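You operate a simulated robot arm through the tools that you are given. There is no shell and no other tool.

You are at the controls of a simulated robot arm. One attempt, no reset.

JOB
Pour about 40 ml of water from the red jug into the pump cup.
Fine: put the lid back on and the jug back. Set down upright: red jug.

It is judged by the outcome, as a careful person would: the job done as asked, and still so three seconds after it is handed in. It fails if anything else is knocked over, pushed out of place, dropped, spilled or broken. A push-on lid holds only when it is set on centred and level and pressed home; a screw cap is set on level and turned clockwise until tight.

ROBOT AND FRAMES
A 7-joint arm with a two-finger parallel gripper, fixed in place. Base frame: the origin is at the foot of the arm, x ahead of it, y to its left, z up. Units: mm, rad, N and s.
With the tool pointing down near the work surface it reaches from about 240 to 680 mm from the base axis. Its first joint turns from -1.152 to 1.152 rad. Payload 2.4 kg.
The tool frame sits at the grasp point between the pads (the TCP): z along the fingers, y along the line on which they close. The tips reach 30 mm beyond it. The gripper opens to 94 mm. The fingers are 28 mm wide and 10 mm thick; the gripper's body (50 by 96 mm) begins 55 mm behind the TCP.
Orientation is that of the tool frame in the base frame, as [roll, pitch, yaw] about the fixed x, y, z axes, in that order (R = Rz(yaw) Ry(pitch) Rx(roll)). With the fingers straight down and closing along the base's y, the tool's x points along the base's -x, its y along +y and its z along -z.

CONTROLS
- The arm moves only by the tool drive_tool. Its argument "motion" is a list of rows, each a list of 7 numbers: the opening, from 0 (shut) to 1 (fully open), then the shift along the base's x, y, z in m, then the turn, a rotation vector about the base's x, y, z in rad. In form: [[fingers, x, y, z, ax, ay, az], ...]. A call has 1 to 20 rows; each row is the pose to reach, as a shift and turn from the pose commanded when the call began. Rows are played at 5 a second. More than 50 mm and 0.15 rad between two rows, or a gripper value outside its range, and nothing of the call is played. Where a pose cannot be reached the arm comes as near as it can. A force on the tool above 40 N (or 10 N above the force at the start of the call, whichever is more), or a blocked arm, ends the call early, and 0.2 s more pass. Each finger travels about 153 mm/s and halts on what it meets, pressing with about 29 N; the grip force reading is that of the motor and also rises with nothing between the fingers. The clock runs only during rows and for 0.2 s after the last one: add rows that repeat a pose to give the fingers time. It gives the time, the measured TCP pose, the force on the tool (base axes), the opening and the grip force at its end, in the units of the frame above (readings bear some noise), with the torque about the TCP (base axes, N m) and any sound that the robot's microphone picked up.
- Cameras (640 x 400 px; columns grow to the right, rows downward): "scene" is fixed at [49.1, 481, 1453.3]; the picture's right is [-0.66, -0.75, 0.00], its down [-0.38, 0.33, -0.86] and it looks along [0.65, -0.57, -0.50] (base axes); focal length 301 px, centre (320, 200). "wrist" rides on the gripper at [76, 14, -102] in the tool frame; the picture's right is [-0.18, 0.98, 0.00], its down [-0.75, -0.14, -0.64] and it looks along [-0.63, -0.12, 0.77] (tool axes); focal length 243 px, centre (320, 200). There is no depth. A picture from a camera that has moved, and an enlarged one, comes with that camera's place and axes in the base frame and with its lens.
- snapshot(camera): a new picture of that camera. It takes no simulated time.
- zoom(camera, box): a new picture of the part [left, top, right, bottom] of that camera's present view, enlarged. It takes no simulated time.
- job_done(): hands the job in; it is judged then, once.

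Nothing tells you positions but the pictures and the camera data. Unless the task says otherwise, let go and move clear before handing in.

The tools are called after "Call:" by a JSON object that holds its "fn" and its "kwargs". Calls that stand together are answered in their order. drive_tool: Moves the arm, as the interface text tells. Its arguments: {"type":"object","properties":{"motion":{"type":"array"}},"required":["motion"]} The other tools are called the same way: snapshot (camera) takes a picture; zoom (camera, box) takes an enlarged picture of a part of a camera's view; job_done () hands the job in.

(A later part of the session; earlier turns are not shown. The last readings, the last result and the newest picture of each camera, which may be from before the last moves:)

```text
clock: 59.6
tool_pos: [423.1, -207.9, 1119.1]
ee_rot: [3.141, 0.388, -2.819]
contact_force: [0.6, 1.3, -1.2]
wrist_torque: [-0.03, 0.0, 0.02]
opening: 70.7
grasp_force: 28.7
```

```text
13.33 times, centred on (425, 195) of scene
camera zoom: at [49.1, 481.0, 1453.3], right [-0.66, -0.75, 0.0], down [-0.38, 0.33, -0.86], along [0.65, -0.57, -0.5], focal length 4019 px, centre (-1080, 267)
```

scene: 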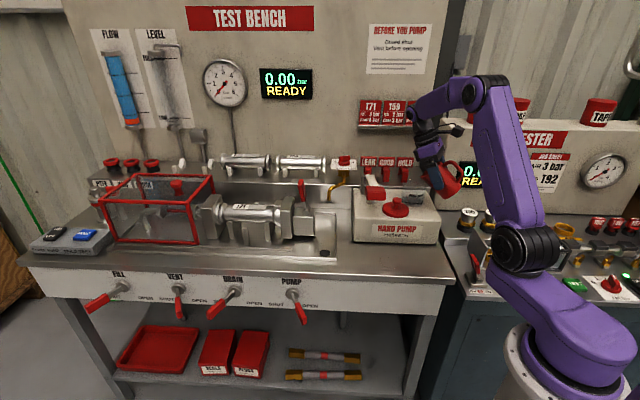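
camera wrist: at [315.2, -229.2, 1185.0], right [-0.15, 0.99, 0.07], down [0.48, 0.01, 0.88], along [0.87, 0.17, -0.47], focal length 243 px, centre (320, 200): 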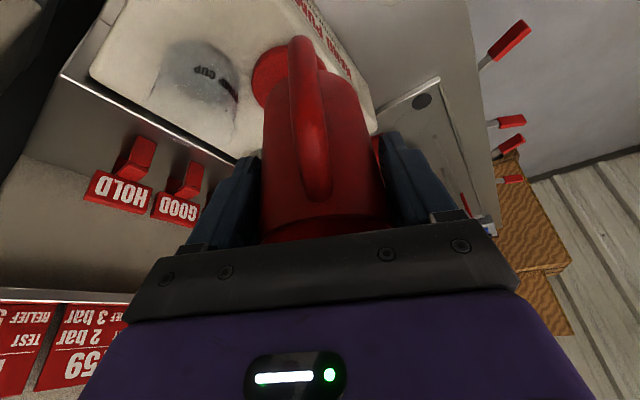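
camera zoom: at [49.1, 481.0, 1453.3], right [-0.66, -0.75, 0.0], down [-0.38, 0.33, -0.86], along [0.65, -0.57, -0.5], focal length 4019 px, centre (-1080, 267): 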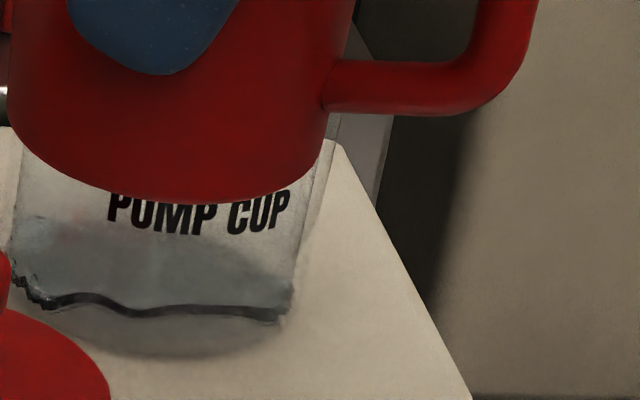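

The cup holds only a thin, uneven layer, roughly 15 ml, which is well short of 40 ml. I'll go back over the cup and pour more.

Call:
{"fn": "drive_tool", "kwargs": {"motion": [[0, 0, -0.006, 0, 0, 0, 0], [0, -0.002, -0.018, 0, 0, 0, 0], [0, -0.005, -0.032, 0, 0, 0, 0], [0, -0.008, -0.046, 0, 0, 0, 0], [0, -0.01, -0.06, 0, 0, 0, 0], [0, -0.011, -0.074, 0, 0, 0, 0], [0, -0.01, -0.088, 0, 0, 0, 0], [0, -0.008, -0.1, 0, 0, 0, 0], [0, -0.006, -0.109, 0, 0, 0, 0], [0, -0.006, -0.113, 0, 0, 0, 0], [0, -0.006, -0.113, 0, 0, 0, 0]]}}

Call:
{"fn": "drive_tool", "kwargs": {"motion": [[0, 0, 0, -0.001, -0.0114, 0.0341, 0], [0, 0, 0, -0.003, -0.0317, 0.0948, 0], [0, 0, 0, -0.006, -0.0571, 0.1707, 0], [0, 0, 0, -0.01, -0.0825, 0.2466, 0], [0, 0, 0, -0.014, -0.1079, 0.3224, 0], [0, 0, 0, -0.019, -0.1333, 0.3983, 0], [0, 0, 0, -0.024, -0.1587, 0.4742, 0], [0, 0, 0, -0.03, -0.1841, 0.55, 0], [0, 0, 0, -0.036, -0.2095, 0.6259, 0], [0, 0, 0, -0.042, -0.2349, 0.7018, 0], [0, 0, 0, -0.047, -0.2571, 0.7681, 0], [0, 0, 0, -0.05, -0.2698, 0.806, 0], [0, 0, 0, -0.05, -0.278, 0.8307, 0], [0, 0, 0, -0.05, -0.278, 0.8307, 0], [0, 0, 0, -0.05, -0.278, 0.8307, 0]]}}

Call:
{"fn": "zoom", "kwargs": {"camera": "scene", "box": [400, 160, 450, 215]}}

```text
clock: 62.0
tool_pos: [416.1, -319.9, 1117.7]
ee_rot: [3.141, 0.387, -2.818]
contact_force: [-0.3, -0.3, -0.9]
wrist_torque: [-0.01, -0.04, -0.02]
opening: 70.4
grasp_force: 29.3
```

```text
clock: 65.2
tool_pos: [416.9, -321.6, 1067.8]
ee_rot: [-3.141, -0.489, -2.819]
contact_force: [1.0, 0.0, -1.1]
wrist_torque: [0.04, -0.04, 0.0]
opening: 70.5
grasp_force: 28.5
```

```text
7.27 times, centred on (425, 188) of scene
camera zoom: at [49.1, 481.0, 1453.3], right [-0.66, -0.75, 0.0], down [-0.38, 0.33, -0.86], along [0.65, -0.57, -0.5], focal length 2192 px, centre (-444, 291)
```

zoom: 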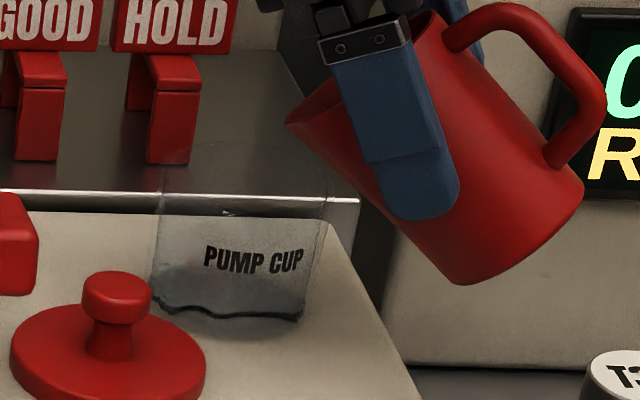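

Call:
{"fn": "drive_tool", "kwargs": {"motion": [[0, 0.0004, 0.0001, 0.001, -0.01, 0.0298, 0], [0, 0.0008, 0.0003, 0.002, -0.0199, 0.0596, 0], [0, 0.0012, 0.0004, 0.003, -0.0299, 0.0893, 0], [0, 0.0016, 0.0005, 0.004, -0.0398, 0.1191, 0], [0, 0.002, 0.0007, 0.005, -0.0498, 0.1489, 0], [0, 0.002, 0.0007, 0.005, -0.0498, 0.1489, 0], [0, 0.002, 0.0007, 0.005, -0.0498, 0.1489, 0], [0, 0.002, 0.0007, 0.005, -0.0498, 0.1489, 0]]}}

Call:
{"fn": "zoom", "kwargs": {"camera": "scene", "box": [400, 160, 450, 215]}}

```text
clock: 67.0
tool_pos: [418.3, -321.1, 1072.8]
ee_rot: [-3.141, -0.647, -2.819]
contact_force: [0.0, 0.4, -2.3]
wrist_torque: [0.02, -0.01, -0.01]
opening: 70.6
grasp_force: 29.2
```

```text
7.27 times, centred on (425, 188) of scene
camera zoom: at [49.1, 481.0, 1453.3], right [-0.66, -0.75, 0.0], down [-0.38, 0.33, -0.86], along [0.65, -0.57, -0.5], focal length 2192 px, centre (-444, 291)
```

zoom: 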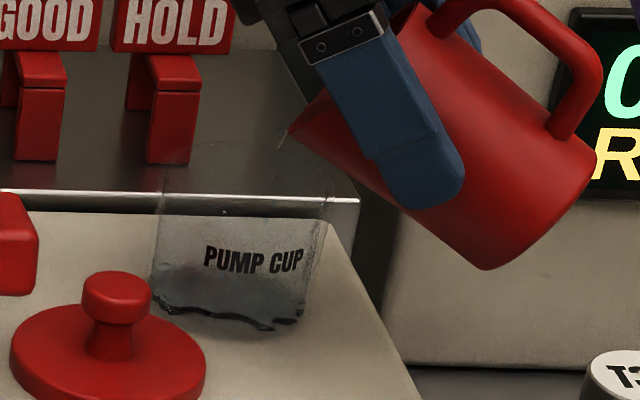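

Call:
{"fn": "drive_tool", "kwargs": {"motion": [[0, 0.0003, 0.0001, 0.0008, -0.0055, 0.0166, 0], [0, 0.0006, 0.0002, 0.0016, -0.0111, 0.0331, 0], [0, 0.0006, 0.0002, 0.0016, -0.0111, 0.0331, 0], [0, 0.0006, 0.0002, 0.0016, -0.0111, 0.0331, 0], [0, 0.0006, 0.0002, 0.0016, -0.0111, 0.0331, 0], [0, 0.0006, 0.0002, 0.0016, -0.0111, 0.0331, 0]]}}

Call:
{"fn": "zoom", "kwargs": {"camera": "scene", "box": [400, 160, 450, 215]}}

```text
clock: 68.4
tool_pos: [418.9, -321.0, 1074.7]
ee_rot: [3.14, -0.682, -2.818]
contact_force: [0.8, -0.7, -1.1]
wrist_torque: [0.01, -0.03, 0.0]
opening: 70.5
grasp_force: 29.1
```

```text
7.27 times, centred on (425, 188) of scene
camera zoom: at [49.1, 481.0, 1453.3], right [-0.66, -0.75, 0.0], down [-0.38, 0.33, -0.86], along [0.65, -0.57, -0.5], focal length 2192 px, centre (-444, 291)
```

zoom: 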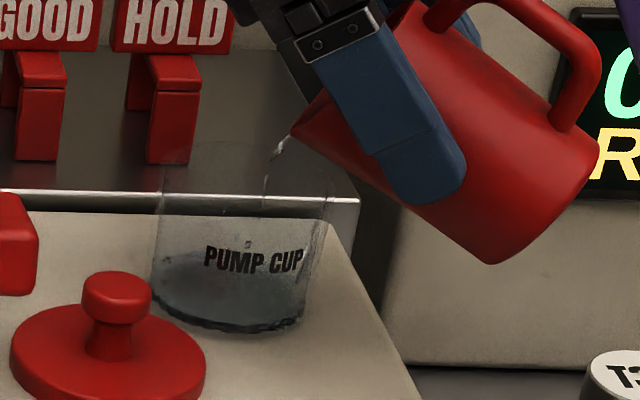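

Call:
{"fn": "zoom", "kwargs": {"camera": "scene", "box": [407, 183, 443, 209]}}

```text
15.38 times, centred on (425, 196) of scene
camera zoom: at [49.1, 481.0, 1453.3], right [-0.66, -0.75, 0.0], down [-0.38, 0.33, -0.86], along [0.65, -0.57, -0.5], focal length 4637 px, centre (-1295, 262)
```

zoom: 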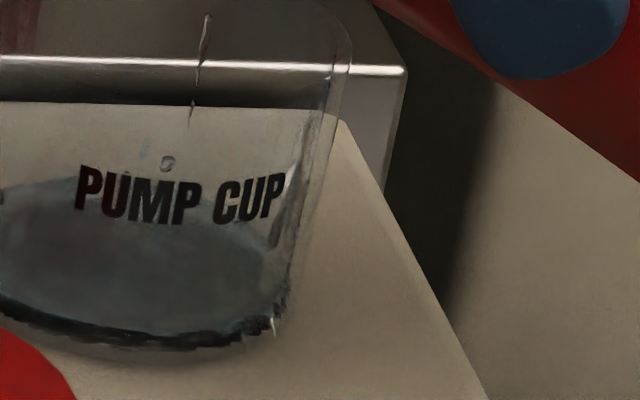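

Call:
{"fn": "drive_tool", "kwargs": {"motion": [[0, 0, 0, 0, 0, 0, 0], [0, 0, 0, 0, 0, 0, 0], [0, 0, 0, 0, 0, 0, 0]]}}

Call:
{"fn": "zoom", "kwargs": {"camera": "scene", "box": [400, 160, 450, 215]}}

Call:
{"fn": "zoom", "kwargs": {"camera": "scene", "box": [407, 183, 443, 209]}}

```text
clock: 69.2
tool_pos: [417.7, -320.7, 1073.7]
ee_rot: [3.141, -0.681, -2.82]
contact_force: [0.1, 0.2, -1.9]
wrist_torque: [0.03, -0.01, 0.01]
opening: 71.0
grasp_force: 29.1
```

```text
7.27 times, centred on (425, 188) of scene
camera zoom: at [49.1, 481.0, 1453.3], right [-0.66, -0.75, 0.0], down [-0.38, 0.33, -0.86], along [0.65, -0.57, -0.5], focal length 2192 px, centre (-444, 291)
```

zoom: 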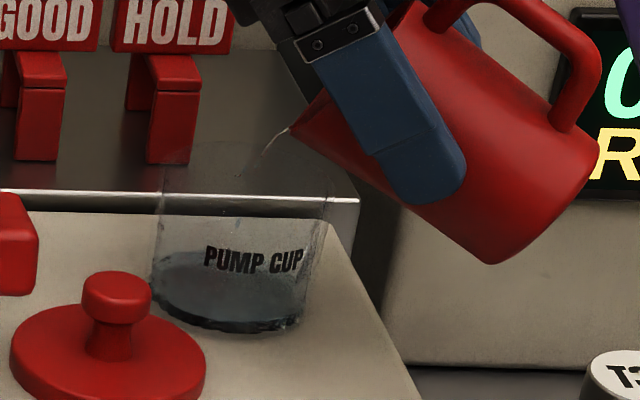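

```text
15.38 times, centred on (425, 196) of scene
camera zoom: at [49.1, 481.0, 1453.3], right [-0.66, -0.75, 0.0], down [-0.38, 0.33, -0.86], along [0.65, -0.57, -0.5], focal length 4637 px, centre (-1295, 262)
```

zoom: 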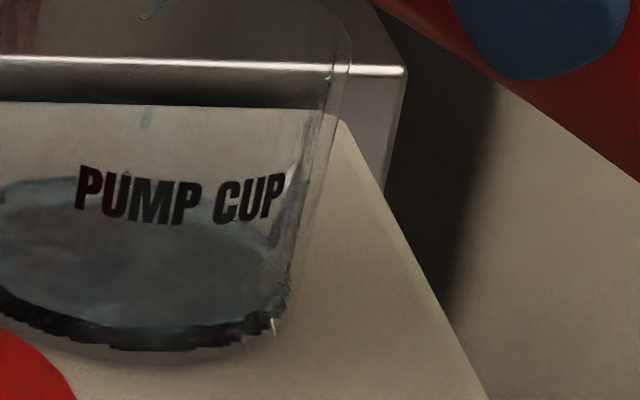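

The level is readable now: a dark front band about 6–7 mm deep, so roughly 20 ml. About 13.5 mm would be 40 ml. I'll tilt a little more.

Call:
{"fn": "drive_tool", "kwargs": {"motion": [[0, 0.0003, 0.0001, 0.0008, -0.0042, 0.0124, 0], [0, 0.0006, 0.0002, 0.0014, -0.0083, 0.0248, 0], [0, 0.0006, 0.0002, 0.0014, -0.0083, 0.0248, 0], [0, 0.0006, 0.0002, 0.0014, -0.0083, 0.0248, 0], [0, 0.0006, 0.0002, 0.0014, -0.0083, 0.0248, 0], [0, 0.0006, 0.0002, 0.0014, -0.0083, 0.0248, 0]]}}

Call:
{"fn": "zoom", "kwargs": {"camera": "scene", "box": [400, 160, 450, 215]}}

Call:
{"fn": "zoom", "kwargs": {"camera": "scene", "box": [407, 183, 443, 209]}}

```text
clock: 70.6
tool_pos: [419.0, -320.3, 1075.4]
ee_rot: [-3.141, -0.708, -2.818]
contact_force: [-0.4, -0.2, -0.9]
wrist_torque: [0.0, -0.04, 0.02]
opening: 70.5
grasp_force: 28.9
```

```text
7.27 times, centred on (425, 188) of scene
camera zoom: at [49.1, 481.0, 1453.3], right [-0.66, -0.75, 0.0], down [-0.38, 0.33, -0.86], along [0.65, -0.57, -0.5], focal length 2192 px, centre (-444, 291)
```

zoom: 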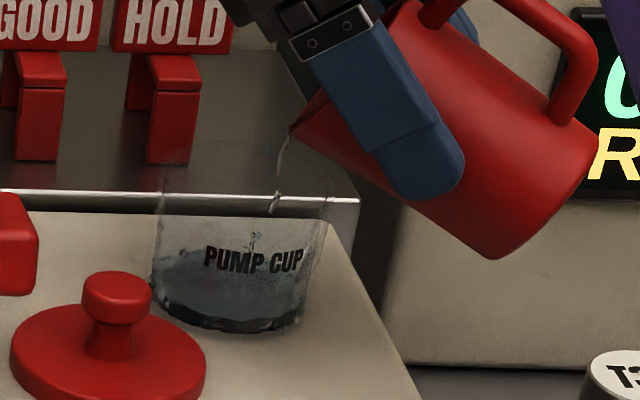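

```text
15.38 times, centred on (425, 196) of scene
camera zoom: at [49.1, 481.0, 1453.3], right [-0.66, -0.75, 0.0], down [-0.38, 0.33, -0.86], along [0.65, -0.57, -0.5], focal length 4637 px, centre (-1295, 262)
```

zoom: 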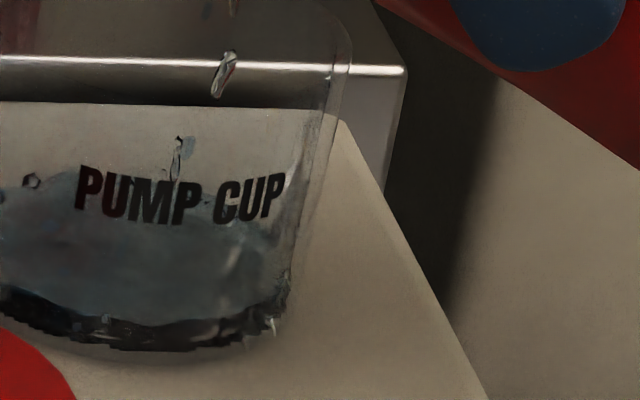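

Call:
{"fn": "drive_tool", "kwargs": {"motion": [[0, 0, 0, 0, 0, 0, 0], [0, 0, 0, 0, 0, 0, 0], [0, 0, 0, 0, 0, 0, 0]]}}

Call:
{"fn": "zoom", "kwargs": {"camera": "scene", "box": [400, 160, 450, 215]}}

Call:
{"fn": "zoom", "kwargs": {"camera": "scene", "box": [407, 183, 443, 209]}}

```text
clock: 71.4
tool_pos: [419.2, -320.5, 1075.9]
ee_rot: [-3.141, -0.709, -2.818]
contact_force: [-0.6, 0.1, -1.0]
wrist_torque: [0.02, -0.03, -0.01]
opening: 70.4
grasp_force: 28.8
```

```text
7.27 times, centred on (425, 188) of scene
camera zoom: at [49.1, 481.0, 1453.3], right [-0.66, -0.75, 0.0], down [-0.38, 0.33, -0.86], along [0.65, -0.57, -0.5], focal length 2192 px, centre (-444, 291)
```

zoom: 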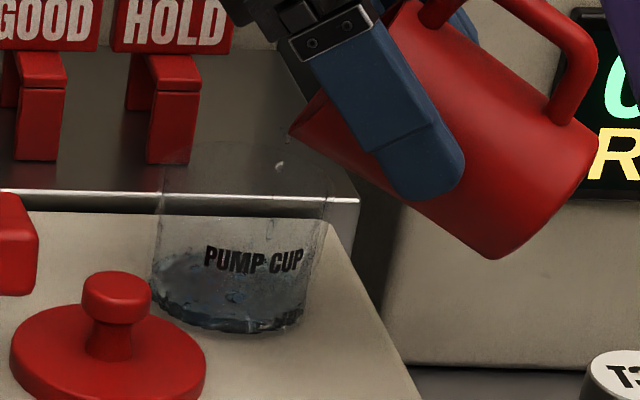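

```text
15.38 times, centred on (425, 196) of scene
camera zoom: at [49.1, 481.0, 1453.3], right [-0.66, -0.75, 0.0], down [-0.38, 0.33, -0.86], along [0.65, -0.57, -0.5], focal length 4637 px, centre (-1295, 262)
```

zoom: 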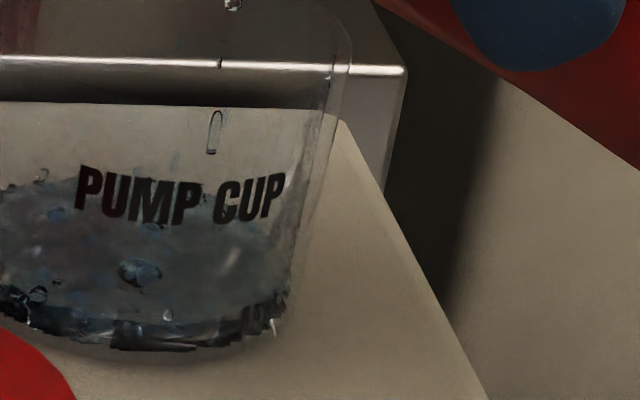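

About 25 ml so far and the flow is down to drips. I'll tilt another 1.5°.

Call:
{"fn": "drive_tool", "kwargs": {"motion": [[0, 0.0003, 0.0001, 0.0008, -0.0042, 0.0124, 0], [0, 0.0006, 0.0002, 0.0014, -0.0083, 0.0248, 0], [0, 0.0006, 0.0002, 0.0014, -0.0083, 0.0248, 0], [0, 0.0006, 0.0002, 0.0014, -0.0083, 0.0248, 0], [0, 0.0006, 0.0002, 0.0014, -0.0083, 0.0248, 0], [0, 0.0006, 0.0002, 0.0014, -0.0083, 0.0248, 0], [0, 0.0006, 0.0002, 0.0014, -0.0083, 0.0248, 0]]}}

Call:
{"fn": "zoom", "kwargs": {"camera": "scene", "box": [400, 160, 450, 215]}}

Call:
{"fn": "zoom", "kwargs": {"camera": "scene", "box": [407, 183, 443, 209]}}

```text
clock: 73.0
tool_pos: [419.4, -321.3, 1077.1]
ee_rot: [3.14, -0.733, -2.819]
contact_force: [-0.1, 0.0, -1.5]
wrist_torque: [0.01, -0.05, -0.02]
opening: 70.6
grasp_force: 29.2
```

```text
7.27 times, centred on (425, 188) of scene
camera zoom: at [49.1, 481.0, 1453.3], right [-0.66, -0.75, 0.0], down [-0.38, 0.33, -0.86], along [0.65, -0.57, -0.5], focal length 2192 px, centre (-444, 291)
```

zoom: 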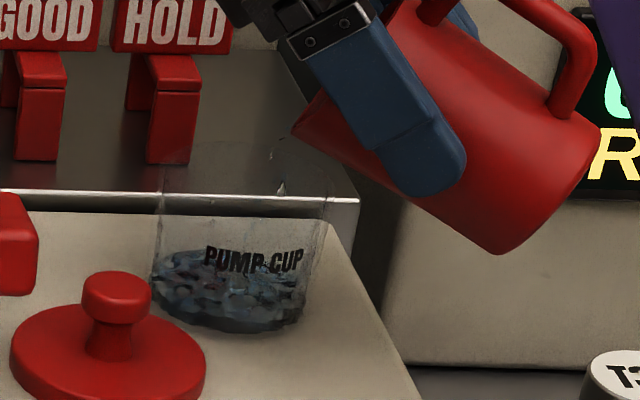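

```text
15.38 times, centred on (425, 196) of scene
camera zoom: at [49.1, 481.0, 1453.3], right [-0.66, -0.75, 0.0], down [-0.38, 0.33, -0.86], along [0.65, -0.57, -0.5], focal length 4637 px, centre (-1295, 262)
```

zoom: 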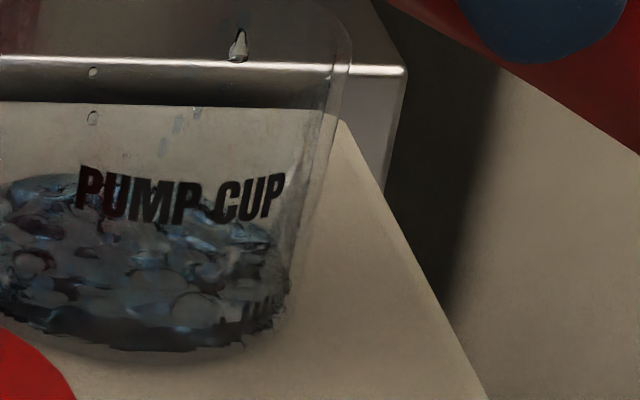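

The surface is disturbed, so I'll tilt back a few degrees to pause the flow and let it settle for a reading.

Call:
{"fn": "drive_tool", "kwargs": {"motion": [[0, -0.0005, -0.0002, -0.002, 0.0166, -0.0497, 0], [0, -0.001, -0.0003, -0.004, 0.0333, -0.0993, 0], [0, -0.001, -0.0003, -0.004, 0.0333, -0.0993, 0], [0, -0.001, -0.0003, -0.004, 0.0333, -0.0993, 0], [0, -0.001, -0.0003, -0.004, 0.0333, -0.0993, 0], [0, -0.001, -0.0003, -0.004, 0.0333, -0.0993, 0], [0, -0.001, -0.0003, -0.004, 0.0333, -0.0993, 0], [0, -0.001, -0.0003, -0.004, 0.0333, -0.0993, 0], [0, -0.001, -0.0003, -0.004, 0.0333, -0.0993, 0], [0, -0.001, -0.0003, -0.004, 0.0333, -0.0993, 0]]}}

Call:
{"fn": "zoom", "kwargs": {"camera": "scene", "box": [400, 160, 450, 215]}}

Call:
{"fn": "zoom", "kwargs": {"camera": "scene", "box": [407, 183, 443, 209]}}

```text
clock: 75.2
tool_pos: [418.5, -320.8, 1072.9]
ee_rot: [3.14, -0.629, -2.82]
contact_force: [0.0, -0.7, -0.9]
wrist_torque: [-0.03, 0.0, 0.01]
opening: 70.5
grasp_force: 29.0
```

```text
7.27 times, centred on (425, 188) of scene
camera zoom: at [49.1, 481.0, 1453.3], right [-0.66, -0.75, 0.0], down [-0.38, 0.33, -0.86], along [0.65, -0.57, -0.5], focal length 2192 px, centre (-444, 291)
```

zoom: 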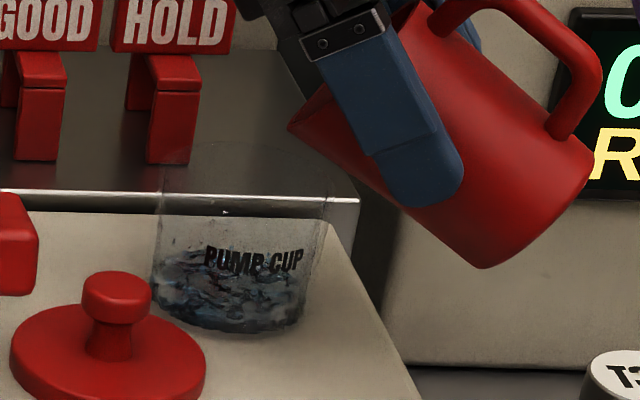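

```text
15.38 times, centred on (425, 196) of scene
camera zoom: at [49.1, 481.0, 1453.3], right [-0.66, -0.75, 0.0], down [-0.38, 0.33, -0.86], along [0.65, -0.57, -0.5], focal length 4637 px, centre (-1295, 262)
```

zoom: 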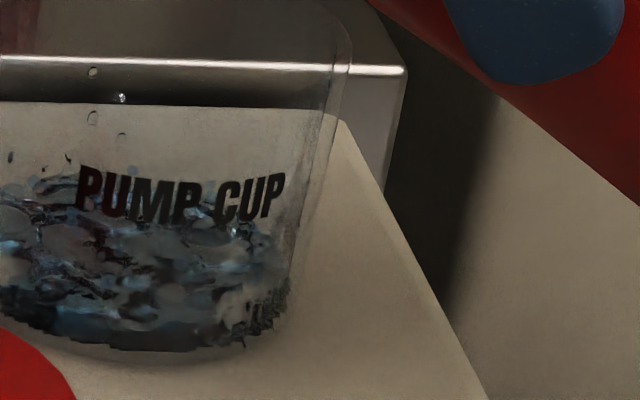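

Call:
{"fn": "drive_tool", "kwargs": {"motion": [[0, 0, 0, 0, 0, 0, 0], [0, 0, 0, 0, 0, 0, 0], [0, 0, 0, 0, 0, 0, 0], [0, 0, 0, 0, 0, 0, 0], [0, 0, 0, 0, 0, 0, 0], [0, 0, 0, 0, 0, 0, 0], [0, 0, 0, 0, 0, 0, 0], [0, 0, 0, 0, 0, 0, 0], [0, 0, 0, 0, 0, 0, 0], [0, 0, 0, 0, 0, 0, 0], [0, 0, 0, 0, 0, 0, 0], [0, 0, 0, 0, 0, 0, 0]]}}

Call:
{"fn": "zoom", "kwargs": {"camera": "scene", "box": [405, 170, 445, 210]}}

Call:
{"fn": "zoom", "kwargs": {"camera": "scene", "box": [407, 183, 443, 209]}}

```text
clock: 77.8
tool_pos: [419.1, -321.2, 1073.6]
ee_rot: [3.142, -0.628, -2.819]
contact_force: [0.2, 0.0, -2.0]
wrist_torque: [0.04, 0.01, 0.0]
opening: 70.5
grasp_force: 28.8
```

```text
10.00 times, centred on (425, 190) of scene
camera zoom: at [49.1, 481.0, 1453.3], right [-0.66, -0.75, 0.0], down [-0.38, 0.33, -0.86], along [0.65, -0.57, -0.5], focal length 3014 px, centre (-730, 300)
```

zoom: 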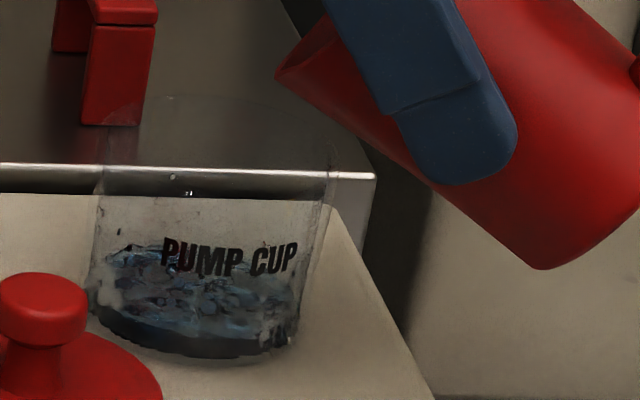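

```text
15.38 times, centred on (425, 196) of scene
camera zoom: at [49.1, 481.0, 1453.3], right [-0.66, -0.75, 0.0], down [-0.38, 0.33, -0.86], along [0.65, -0.57, -0.5], focal length 4637 px, centre (-1295, 262)
```

zoom: 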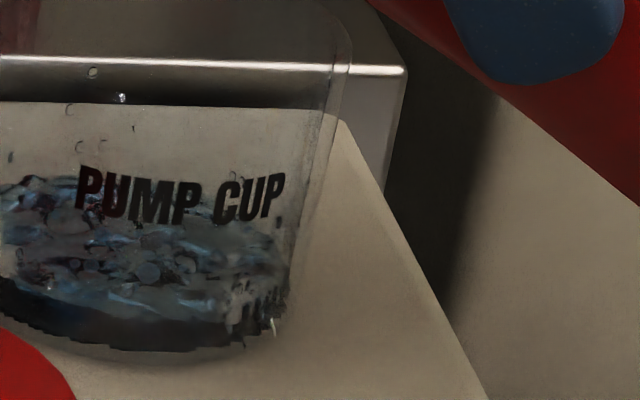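

The settled level is about 9 mm, so about 26 ml. I need roughly 14 ml more, so I'll resume the pour at a slightly steeper angle.

Call:
{"fn": "drive_tool", "kwargs": {"motion": [[0, 0.0006, 0.0002, 0.001, -0.0083, 0.0248, 0], [0, 0.0012, 0.0004, 0.002, -0.0167, 0.0498, 0], [0, 0.0018, 0.0006, 0.003, -0.025, 0.0747, 0], [0, 0.0024, 0.0008, 0.004, -0.0333, 0.0995, 0], [0, 0.0028, 0.0009, 0.005, -0.0406, 0.1214, 0], [0, 0.0028, 0.0009, 0.005, -0.0406, 0.1214, 0], [0, 0.0028, 0.0009, 0.005, -0.0406, 0.1214, 0], [0, 0.0028, 0.0009, 0.005, -0.0406, 0.1214, 0], [0, 0.0028, 0.0009, 0.005, -0.0406, 0.1214, 0], [0, 0.0028, 0.0009, 0.005, -0.0406, 0.1214, 0]]}}

Call:
{"fn": "zoom", "kwargs": {"camera": "scene", "box": [405, 165, 445, 210]}}

Call:
{"fn": "zoom", "kwargs": {"camera": "scene", "box": [407, 183, 443, 209]}}

```text
clock: 80.0
tool_pos: [422.1, -320.6, 1077.8]
ee_rot: [-3.141, -0.756, -2.818]
contact_force: [0.7, -0.3, -2.2]
wrist_torque: [0.04, -0.03, 0.01]
opening: 70.7
grasp_force: 28.9
```

```text
8.89 times, centred on (425, 188) of scene
camera zoom: at [49.1, 481.0, 1453.3], right [-0.66, -0.75, 0.0], down [-0.38, 0.33, -0.86], along [0.65, -0.57, -0.5], focal length 2679 px, centre (-613, 311)
```

zoom: 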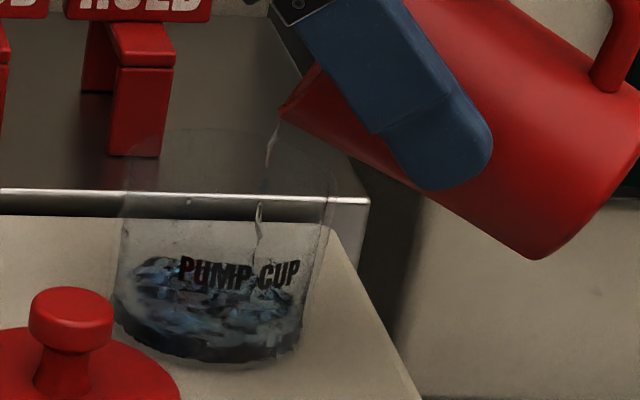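

```text
15.38 times, centred on (425, 196) of scene
camera zoom: at [49.1, 481.0, 1453.3], right [-0.66, -0.75, 0.0], down [-0.38, 0.33, -0.86], along [0.65, -0.57, -0.5], focal length 4637 px, centre (-1295, 262)
```

zoom: 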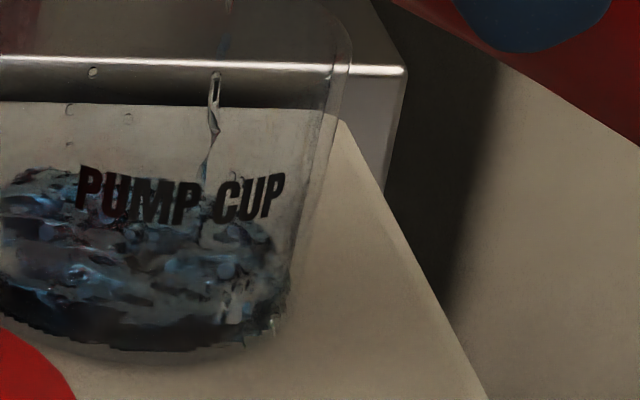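

Call:
{"fn": "drive_tool", "kwargs": {"motion": [[0, 0, 0, 0, 0, 0, 0], [0, 0, 0, 0, 0, 0, 0], [0, 0, 0, 0, 0, 0, 0], [0, 0, 0, 0, 0, 0, 0]]}}

Call:
{"fn": "zoom", "kwargs": {"camera": "scene", "box": [405, 165, 445, 210]}}

Call:
{"fn": "zoom", "kwargs": {"camera": "scene", "box": [407, 183, 443, 209]}}

```text
clock: 81.0
tool_pos: [423.2, -320.7, 1079.1]
ee_rot: [-3.141, -0.756, -2.818]
contact_force: [-0.4, -0.1, -1.4]
wrist_torque: [-0.02, -0.05, 0.0]
opening: 70.6
grasp_force: 28.9
```

```text
8.89 times, centred on (425, 188) of scene
camera zoom: at [49.1, 481.0, 1453.3], right [-0.66, -0.75, 0.0], down [-0.38, 0.33, -0.86], along [0.65, -0.57, -0.5], focal length 2679 px, centre (-613, 311)
```

zoom: 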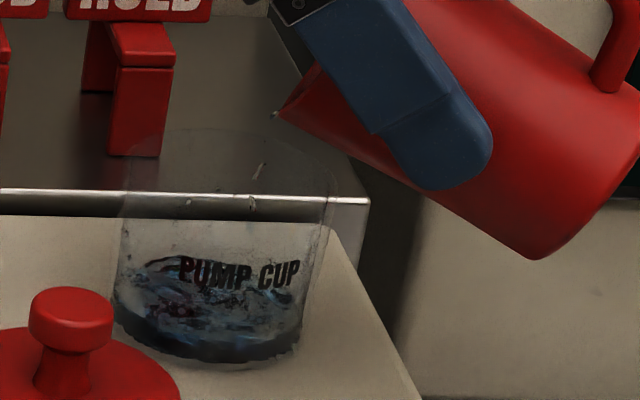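

```text
15.38 times, centred on (425, 196) of scene
camera zoom: at [49.1, 481.0, 1453.3], right [-0.66, -0.75, 0.0], down [-0.38, 0.33, -0.86], along [0.65, -0.57, -0.5], focal length 4637 px, centre (-1295, 262)
```

zoom: 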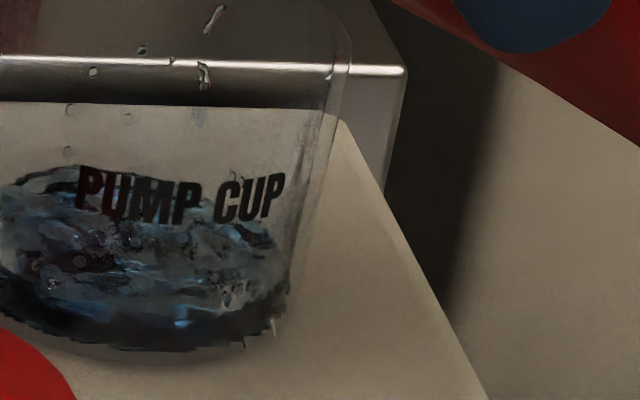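

Call:
{"fn": "drive_tool", "kwargs": {"motion": [[0, 0.0003, 0.0001, 0.0006, -0.0036, 0.0106, 0], [0, 0.0006, 0.0002, 0.0011, -0.0071, 0.0213, 0], [0, 0.0006, 0.0002, 0.0011, -0.0071, 0.0213, 0], [0, 0.0006, 0.0002, 0.0011, -0.0071, 0.0213, 0], [0, 0.0006, 0.0002, 0.0011, -0.0071, 0.0213, 0], [0, 0.0006, 0.0002, 0.0011, -0.0071, 0.0213, 0], [0, 0.0006, 0.0002, 0.0011, -0.0071, 0.0213, 0]]}}

Call:
{"fn": "zoom", "kwargs": {"camera": "scene", "box": [405, 165, 445, 210]}}

Call:
{"fn": "zoom", "kwargs": {"camera": "scene", "box": [407, 183, 443, 209]}}

```text
clock: 82.6
tool_pos: [423.9, -320.5, 1079.4]
ee_rot: [3.14, -0.778, -2.819]
contact_force: [-0.4, -0.7, -1.5]
wrist_torque: [0.03, 0.0, 0.03]
opening: 70.3
grasp_force: 29.3
```

```text
8.89 times, centred on (425, 188) of scene
camera zoom: at [49.1, 481.0, 1453.3], right [-0.66, -0.75, 0.0], down [-0.38, 0.33, -0.86], along [0.65, -0.57, -0.5], focal length 2679 px, centre (-613, 311)
```

zoom: 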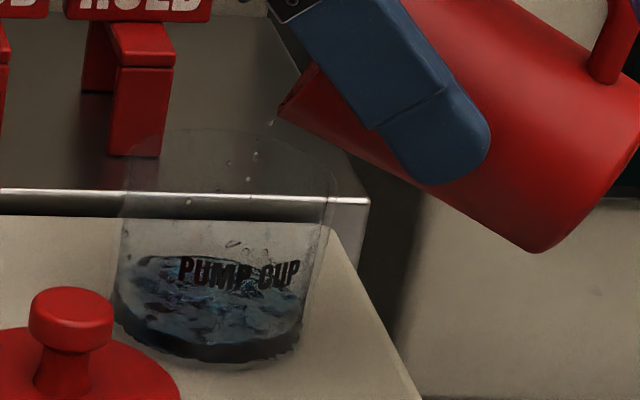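

```text
15.38 times, centred on (425, 196) of scene
camera zoom: at [49.1, 481.0, 1453.3], right [-0.66, -0.75, 0.0], down [-0.38, 0.33, -0.86], along [0.65, -0.57, -0.5], focal length 4637 px, centre (-1295, 262)
```

zoom: 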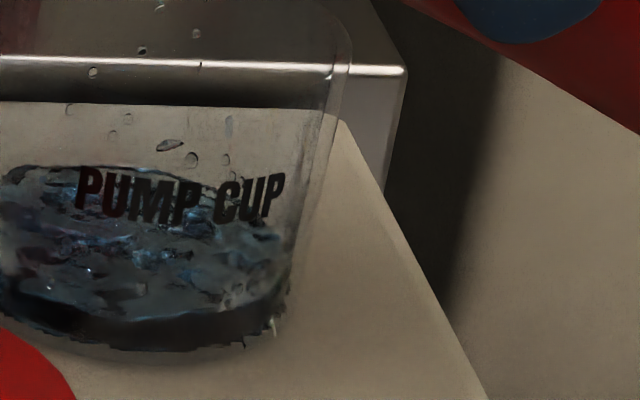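

The cup is at about 31 ml now. I'll continue with another small step.

Call:
{"fn": "drive_tool", "kwargs": {"motion": [[0, 0.0003, 0.0001, 0.0006, -0.0042, 0.0124, 0], [0, 0.0006, 0.0002, 0.0011, -0.0083, 0.0248, 0], [0, 0.0006, 0.0002, 0.0011, -0.0083, 0.0248, 0], [0, 0.0006, 0.0002, 0.0011, -0.0083, 0.0248, 0], [0, 0.0006, 0.0002, 0.0011, -0.0083, 0.0248, 0], [0, 0.0006, 0.0002, 0.0011, -0.0083, 0.0248, 0], [0, 0.0006, 0.0002, 0.0011, -0.0083, 0.0248, 0], [0, 0.0006, 0.0002, 0.0011, -0.0083, 0.0248, 0]]}}

Call:
{"fn": "zoom", "kwargs": {"camera": "scene", "box": [405, 165, 445, 210]}}

Call:
{"fn": "zoom", "kwargs": {"camera": "scene", "box": [407, 183, 443, 209]}}

```text
clock: 84.4
tool_pos: [423.6, -319.1, 1080.8]
ee_rot: [3.14, -0.803, -2.818]
contact_force: [-1.2, 0.4, -0.7]
wrist_torque: [0.02, -0.04, 0.06]
opening: 70.7
grasp_force: 28.6
```

```text
8.89 times, centred on (425, 188) of scene
camera zoom: at [49.1, 481.0, 1453.3], right [-0.66, -0.75, 0.0], down [-0.38, 0.33, -0.86], along [0.65, -0.57, -0.5], focal length 2679 px, centre (-613, 311)
```

zoom: 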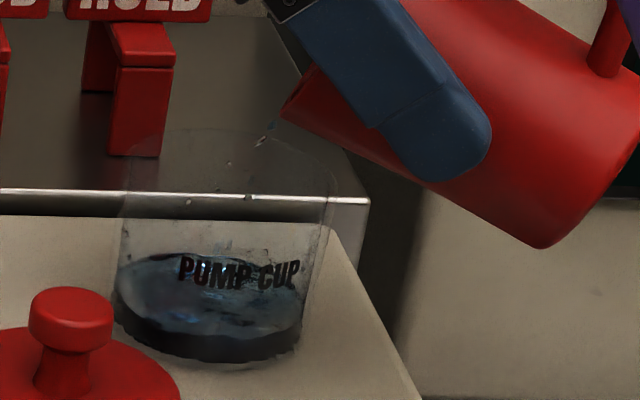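

```text
15.38 times, centred on (425, 196) of scene
camera zoom: at [49.1, 481.0, 1453.3], right [-0.66, -0.75, 0.0], down [-0.38, 0.33, -0.86], along [0.65, -0.57, -0.5], focal length 4637 px, centre (-1295, 262)
```

zoom: 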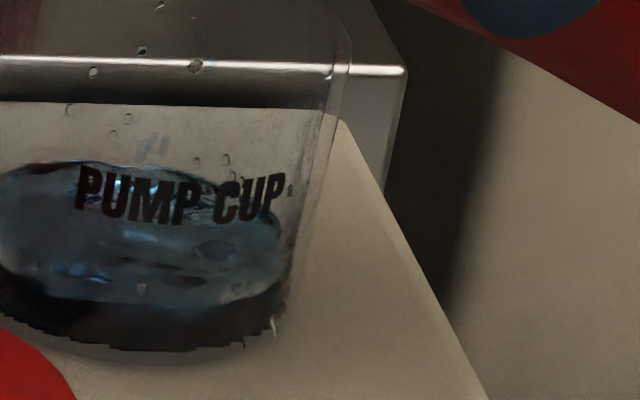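

The level is close to target, so I'll pause the pour by tilting back and then measure the cup and water carefully.

Call:
{"fn": "drive_tool", "kwargs": {"motion": [[0, -0.0005, -0.0002, -0.002, 0.0166, -0.0497, 0], [0, -0.001, -0.0003, -0.004, 0.0333, -0.0993, 0], [0, -0.0015, -0.0005, -0.005, 0.0499, -0.149, 0], [0, -0.0015, -0.0005, -0.005, 0.0499, -0.149, 0], [0, -0.0015, -0.0005, -0.005, 0.0499, -0.149, 0], [0, -0.0015, -0.0005, -0.005, 0.0499, -0.149, 0], [0, -0.0015, -0.0005, -0.005, 0.0499, -0.149, 0], [0, -0.0015, -0.0005, -0.005, 0.0499, -0.149, 0], [0, -0.0015, -0.0005, -0.005, 0.0499, -0.149, 0], [0, -0.0015, -0.0005, -0.005, 0.0499, -0.149, 0]]}}

Call:
{"fn": "zoom", "kwargs": {"camera": "scene", "box": [406, 174, 444, 208]}}

Call:
{"fn": "zoom", "kwargs": {"camera": "scene", "box": [402, 187, 434, 207]}}

```text
clock: 86.6
tool_pos: [421.1, -319.6, 1075.6]
ee_rot: [3.141, -0.647, -2.819]
contact_force: [0.0, -0.1, -1.3]
wrist_torque: [-0.02, -0.03, -0.01]
opening: 70.4
grasp_force: 29.3
```

```text
11.76 times, centred on (425, 191) of scene
camera zoom: at [49.1, 481.0, 1453.3], right [-0.66, -0.75, 0.0], down [-0.38, 0.33, -0.86], along [0.65, -0.57, -0.5], focal length 3546 px, centre (-915, 306)
```

zoom: 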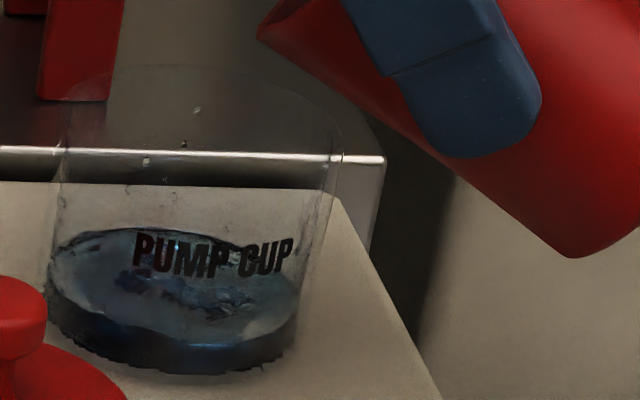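

```text
16.00 times, centred on (418, 197) of scene
camera zoom: at [49.1, 481.0, 1453.3], right [-0.66, -0.75, 0.0], down [-0.38, 0.33, -0.86], along [0.65, -0.57, -0.5], focal length 4822 px, centre (-1248, 248)
```

zoom: 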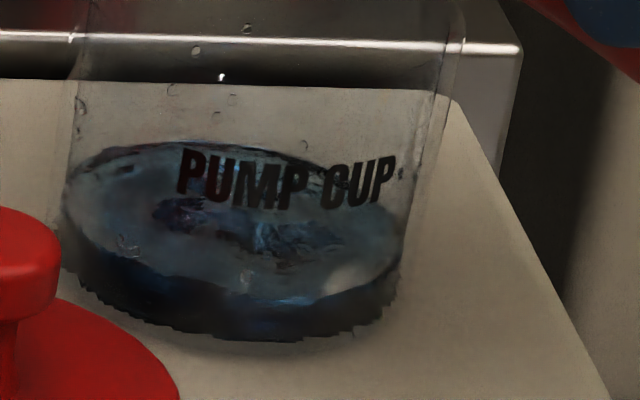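

The dark band is about 10.5 mm deep with the surface about 68 mm across, so roughly 37–40 ml. I'll bring the jug upright over the cup and take a second view with the wrist camera to cross-check.

Call:
{"fn": "drive_tool", "kwargs": {"motion": [[0, 0, 0, 0.004, 0.0222, -0.0665, 0], [0, 0, 0, 0.011, 0.0508, -0.1517, 0], [0, 0, 0, 0.018, 0.0809, -0.2418, 0], [0, 0, 0, 0.025, 0.1111, -0.3319, 0], [0, 0, 0, 0.031, 0.1412, -0.422, 0], [0, 0, 0, 0.036, 0.1714, -0.5121, 0], [0, 0, 0, 0.04, 0.2015, -0.6022, 0], [0, 0, 0, 0.042, 0.2317, -0.6923, 0], [0, 0, 0, 0.043, 0.2618, -0.7823, 0], [0, 0, 0, 0.043, 0.292, -0.8724, 0], [0, 0, 0, 0.043, 0.311, -0.9293, 0], [0, 0, 0, 0.043, 0.3275, -0.9786, 0], [0, 0, 0, 0.043, 0.3275, -0.9786, 0], [0, 0, 0, 0.043, 0.3275, -0.9786, 0]]}}

Call:
{"fn": "drive_tool", "kwargs": {"motion": [[0, -0.003, 0.006, 0.002, 0, 0, 0], [0, -0.006, 0.018, 0.004, 0, 0, 0], [0, -0.007, 0.032, 0.004, 0, 0, 0], [0, -0.006, 0.046, 0.004, 0, 0, 0], [0, -0.004, 0.06, 0.004, 0, 0, 0], [0, -0.002, 0.074, 0.004, 0, 0, 0], [0, 0, 0.088, 0.004, 0, 0, 0], [0, 0, 0.1, 0.004, 0, 0, 0], [0, 0, 0.109, 0.002, 0, 0, 0], [0, 0, 0.113, 0, 0, 0, 0], [0, 0, 0.113, 0, 0, 0, 0], [0, 0, 0.113, 0, 0, 0, 0]]}}

Call:
{"fn": "zoom", "kwargs": {"camera": "wrist", "box": [150, 25, 260, 155]}}

Call:
{"fn": "snapshot", "kwargs": {"camera": "wrist"}}

Call:
{"fn": "zoom", "kwargs": {"camera": "scene", "box": [360, 130, 480, 230]}}

```text
clock: 89.6
tool_pos: [421.8, -320.5, 1118.1]
ee_rot: [-3.141, 0.382, -2.817]
contact_force: [0.4, -0.1, -1.1]
wrist_torque: [0.02, 0.02, -0.03]
opening: 70.8
grasp_force: 28.9
```

```text
clock: 92.2
tool_pos: [420.8, -208.1, 1119.0]
ee_rot: [3.14, 0.383, -2.818]
contact_force: [0.3, -1.0, -1.7]
wrist_torque: [0.01, 0.05, 0.0]
opening: 70.3
grasp_force: 28.7
```

```text
3.08 times, centred on (205, 90) of wrist
camera zoom: at [314.2, -227.7, 1186.1], right [-0.15, 0.99, 0.07], down [0.48, 0.01, 0.88], along [0.86, 0.16, -0.47], focal length 746 px, centre (674, 538)
```

zoom: 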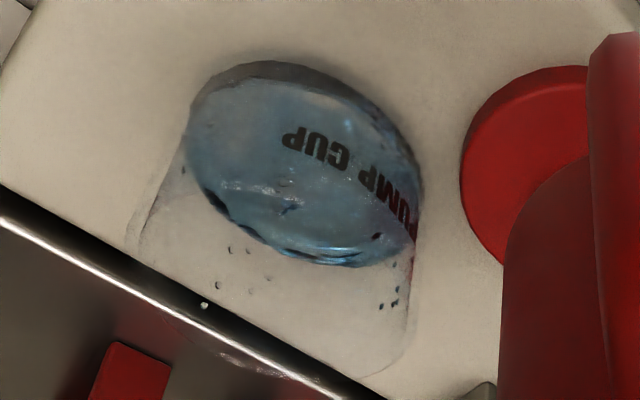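

```text
taken
camera wrist: at [314.2, -227.7, 1186.1], right [-0.15, 0.99, 0.07], down [0.48, 0.01, 0.88], along [0.86, 0.16, -0.47], focal length 243 px, centre (320, 200)
```

wrist: 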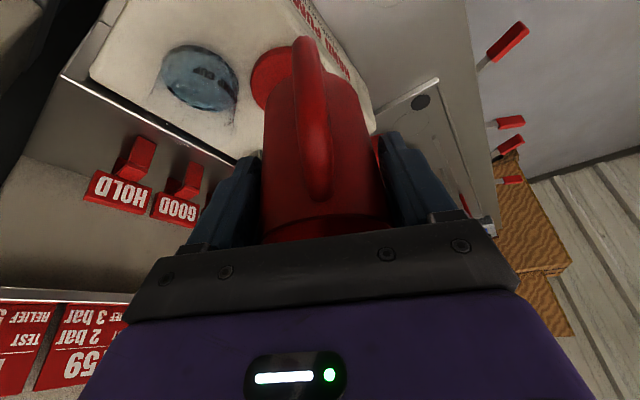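

```text
4.00 times, centred on (420, 180) of scene
camera zoom: at [49.1, 481.0, 1453.3], right [-0.66, -0.75, 0.0], down [-0.38, 0.33, -0.86], along [0.65, -0.57, -0.5], focal length 1206 px, centre (-80, 280)
```

zoom: 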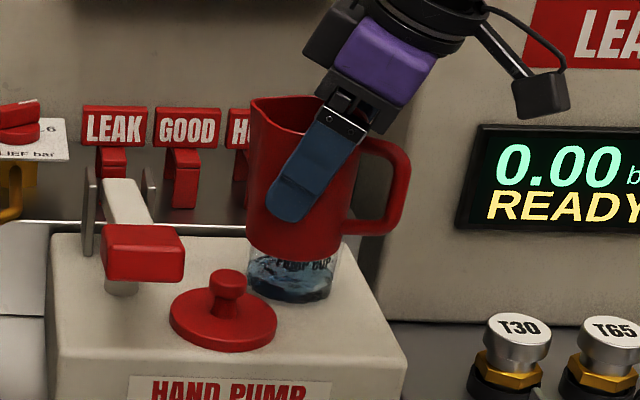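

Both views agree on roughly 11 mm depth over a 34 mm radius, about 38–40 ml, and there's no water outside the cup. I'll take the jug back to its original spot, stopping 20 mm above the bench first.

Call:
{"fn": "drive_tool", "kwargs": {"motion": [[0, -0.006, 0.003, 0, 0, 0, 0], [0, -0.018, 0.009, 0, 0, 0, 0], [0, -0.032, 0.016, -0.003, 0, 0, 0], [0, -0.046, 0.024, -0.01, 0, 0, 0], [0, -0.057, 0.03, -0.022, 0, 0, 0], [0, -0.0636, 0.0333, -0.038, 0, 0, 0], [0, -0.0636, 0.0333, -0.056, 0, 0, 0], [0, -0.0636, 0.0333, -0.075, 0, 0, 0], [0, -0.0636, 0.0333, -0.094, 0, 0, 0], [0, -0.0636, 0.0333, -0.113, 0, 0, 0], [0, -0.0636, 0.0333, -0.131, 0, 0, 0], [0, -0.0636, 0.0333, -0.147, 0, 0, 0], [0, -0.0636, 0.0333, -0.16, 0, 0, 0], [0, -0.0636, 0.0333, -0.168, 0, 0, 0], [0, -0.0636, 0.0333, -0.172, 0, 0, 0], [0, -0.0636, 0.0333, -0.172, 0, 0, 0], [0, -0.0636, 0.0333, -0.172, 0, 0, 0]]}}

Call:
{"fn": "zoom", "kwargs": {"camera": "scene", "box": [380, 180, 470, 280]}}

Call:
{"fn": "snapshot", "kwargs": {"camera": "wrist"}}

```text
clock: 95.8
tool_pos: [357.5, -173.8, 946.8]
ee_rot: [-3.142, 0.382, -2.819]
contact_force: [0.4, 0.1, -2.0]
wrist_torque: [-0.03, -0.01, -0.01]
opening: 70.2
grasp_force: 28.8
```

```text
4.00 times, centred on (425, 230) of scene
camera zoom: at [49.1, 481.0, 1453.3], right [-0.66, -0.75, 0.0], down [-0.38, 0.33, -0.86], along [0.65, -0.57, -0.5], focal length 1206 px, centre (-100, 80)
```

zoom: 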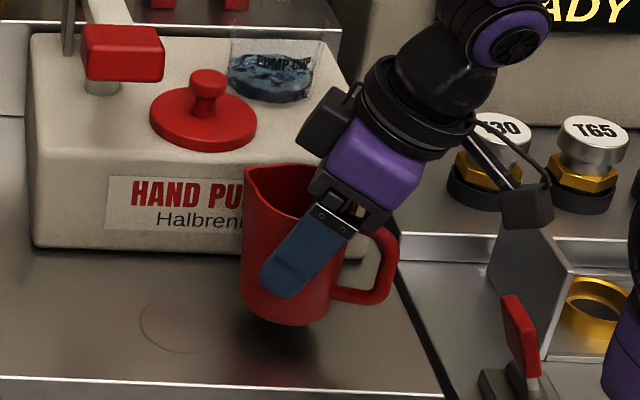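

```text
taken
camera wrist: at [251.4, -195.0, 1013.2], right [-0.15, 0.99, 0.07], down [0.48, 0.01, 0.88], along [0.86, 0.16, -0.47], focal length 243 px, centre (320, 200)
```

wrist: 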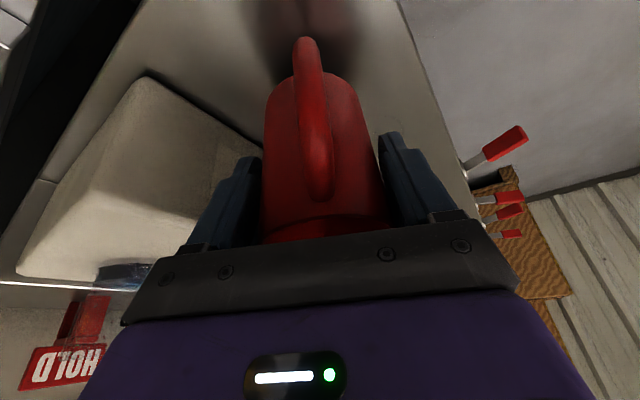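

Call:
{"fn": "drive_tool", "kwargs": {"motion": [[0, 0, 0, -0.004, 0, 0, 0], [0, 0, 0, -0.008, 0, 0, 0], [0, 0, 0, -0.012, 0, 0, 0], [0, 0, 0, -0.015, 0, 0, 0], [0, 0, 0, -0.016, 0, 0, 0], [0, 0, 0, -0.016, 0, 0, 0]]}}

Call:
{"fn": "zoom", "kwargs": {"camera": "scene", "box": [400, 220, 460, 275]}}

```text
clock: 97.2
tool_pos: [357.9, -174.5, 929.4]
ee_rot: [3.14, 0.383, -2.819]
contact_force: [-0.1, -0.4, -1.1]
wrist_torque: [-0.01, 0.0, -0.02]
opening: 70.5
grasp_force: 29.5
```

```text
7.27 times, centred on (430, 248) of scene
camera zoom: at [49.1, 481.0, 1453.3], right [-0.66, -0.75, 0.0], down [-0.38, 0.33, -0.86], along [0.65, -0.57, -0.5], focal length 2192 px, centre (-480, -146)
```

zoom: 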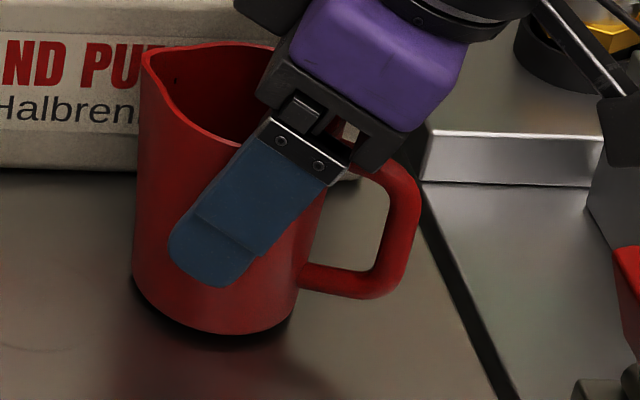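

Call:
{"fn": "drive_tool", "kwargs": {"motion": [[0, 0, 0, -0.001, 0, 0, 0], [0, 0, 0, -0.002, 0, 0, 0], [0, 0, 0, -0.002, 0, 0, 0]]}}

```text
clock: 98.0
tool_pos: [357.8, -172.8, 927.8]
ee_rot: [-3.14, 0.384, -2.821]
contact_force: [0.6, 0.2, -1.8]
wrist_torque: [0.01, -0.01, 0.01]
opening: 70.2
grasp_force: 28.2
```

Call:
{"fn": "drive_tool", "kwargs": {"motion": [[0, 0, 0, -0.001, 0, 0, 0], [0, 0, 0, -0.0015, 0, 0, 0], [0, 0, 0, -0.0015, 0, 0, 0]]}}

```text
clock: 98.8
tool_pos: [357.5, -174.6, 928.3]
ee_rot: [3.14, 0.383, -2.819]
contact_force: [-0.8, -1.9, 2.8]
wrist_torque: [0.0, 0.1, 0.04]
opening: 70.2
grasp_force: 29.4
```

Call:
{"fn": "drive_tool", "kwargs": {"motion": [[0, 0, 0, -0.0005, 0, 0, 0], [0, 0, 0, -0.0008, 0, 0, 0], [0, 0, 0, -0.0008, 0, 0, 0]]}}

Call:
{"fn": "zoom", "kwargs": {"camera": "scene", "box": [400, 220, 460, 275]}}

```text
clock: 99.6
tool_pos: [357.6, -174.6, 927.1]
ee_rot: [3.141, 0.385, -2.819]
contact_force: [0.6, -1.2, 12.0]
wrist_torque: [0.18, 0.16, 0.03]
opening: 70.3
grasp_force: 29.3
```

```text
7.27 times, centred on (430, 248) of scene
camera zoom: at [48.9, 481.0, 1453.3], right [-0.66, -0.75, 0.0], down [-0.38, 0.33, -0.86], along [0.65, -0.57, -0.5], focal length 2192 px, centre (-480, -146)
```

zoom: 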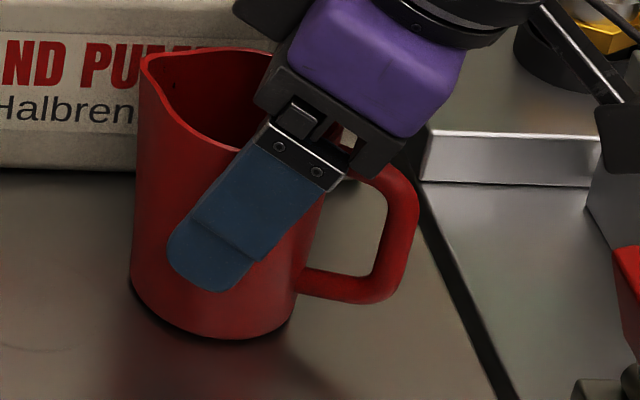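

The jug is seated on the bench at 12 N. I'll relieve the pressure, open the fingers and rise straight up along the approach.

Call:
{"fn": "drive_tool", "kwargs": {"motion": [[0, 0, 0, 0.0008, 0, 0, 0], [0.8, 0, 0, 0.0008, 0, 0, 0], [0.92, 0, 0, 0.0008, 0, 0, 0], [0.92, 0, 0, 0.0008, 0, 0, 0]]}}

Call:
{"fn": "zoom", "kwargs": {"camera": "scene", "box": [390, 200, 460, 275]}}

Call:
{"fn": "snapshot", "kwargs": {"camera": "wrist"}}

```text
clock: 100.6
tool_pos: [356.7, -173.9, 927.1]
ee_rot: [-3.141, 0.384, -2.817]
contact_force: [-0.1, -0.1, -0.3]
wrist_torque: [-0.03, 0.0, -0.04]
opening: 86.5
grasp_force: 0.1
```

```text
5.33 times, centred on (425, 238) of scene
camera zoom: at [49.1, 481.0, 1453.3], right [-0.66, -0.75, 0.0], down [-0.38, 0.33, -0.86], along [0.65, -0.57, -0.5], focal length 1608 px, centre (-240, 0)
```

zoom: 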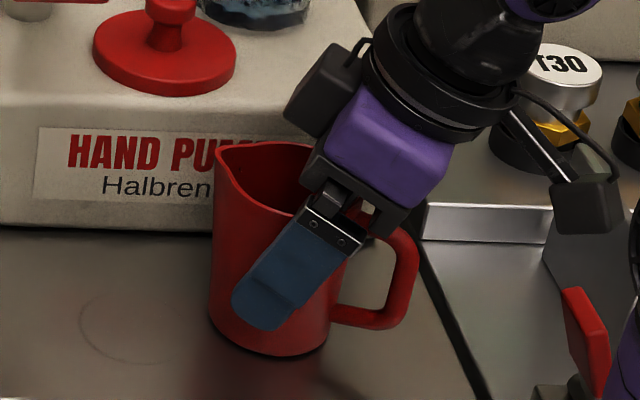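

```text
taken
camera wrist: at [250.2, -195.0, 993.9], right [-0.15, 0.99, 0.07], down [0.48, 0.01, 0.88], along [0.86, 0.16, -0.47], focal length 243 px, centre (320, 200)
```

wrist: 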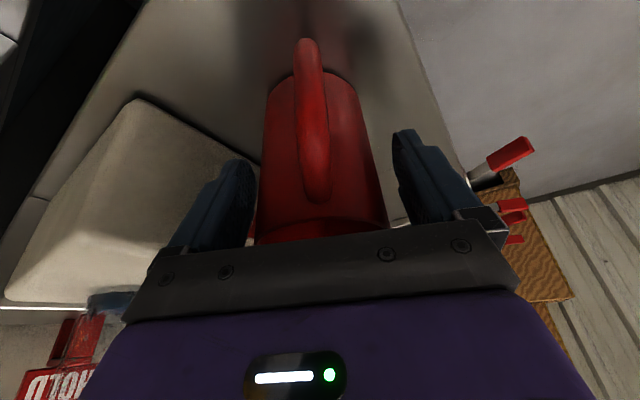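

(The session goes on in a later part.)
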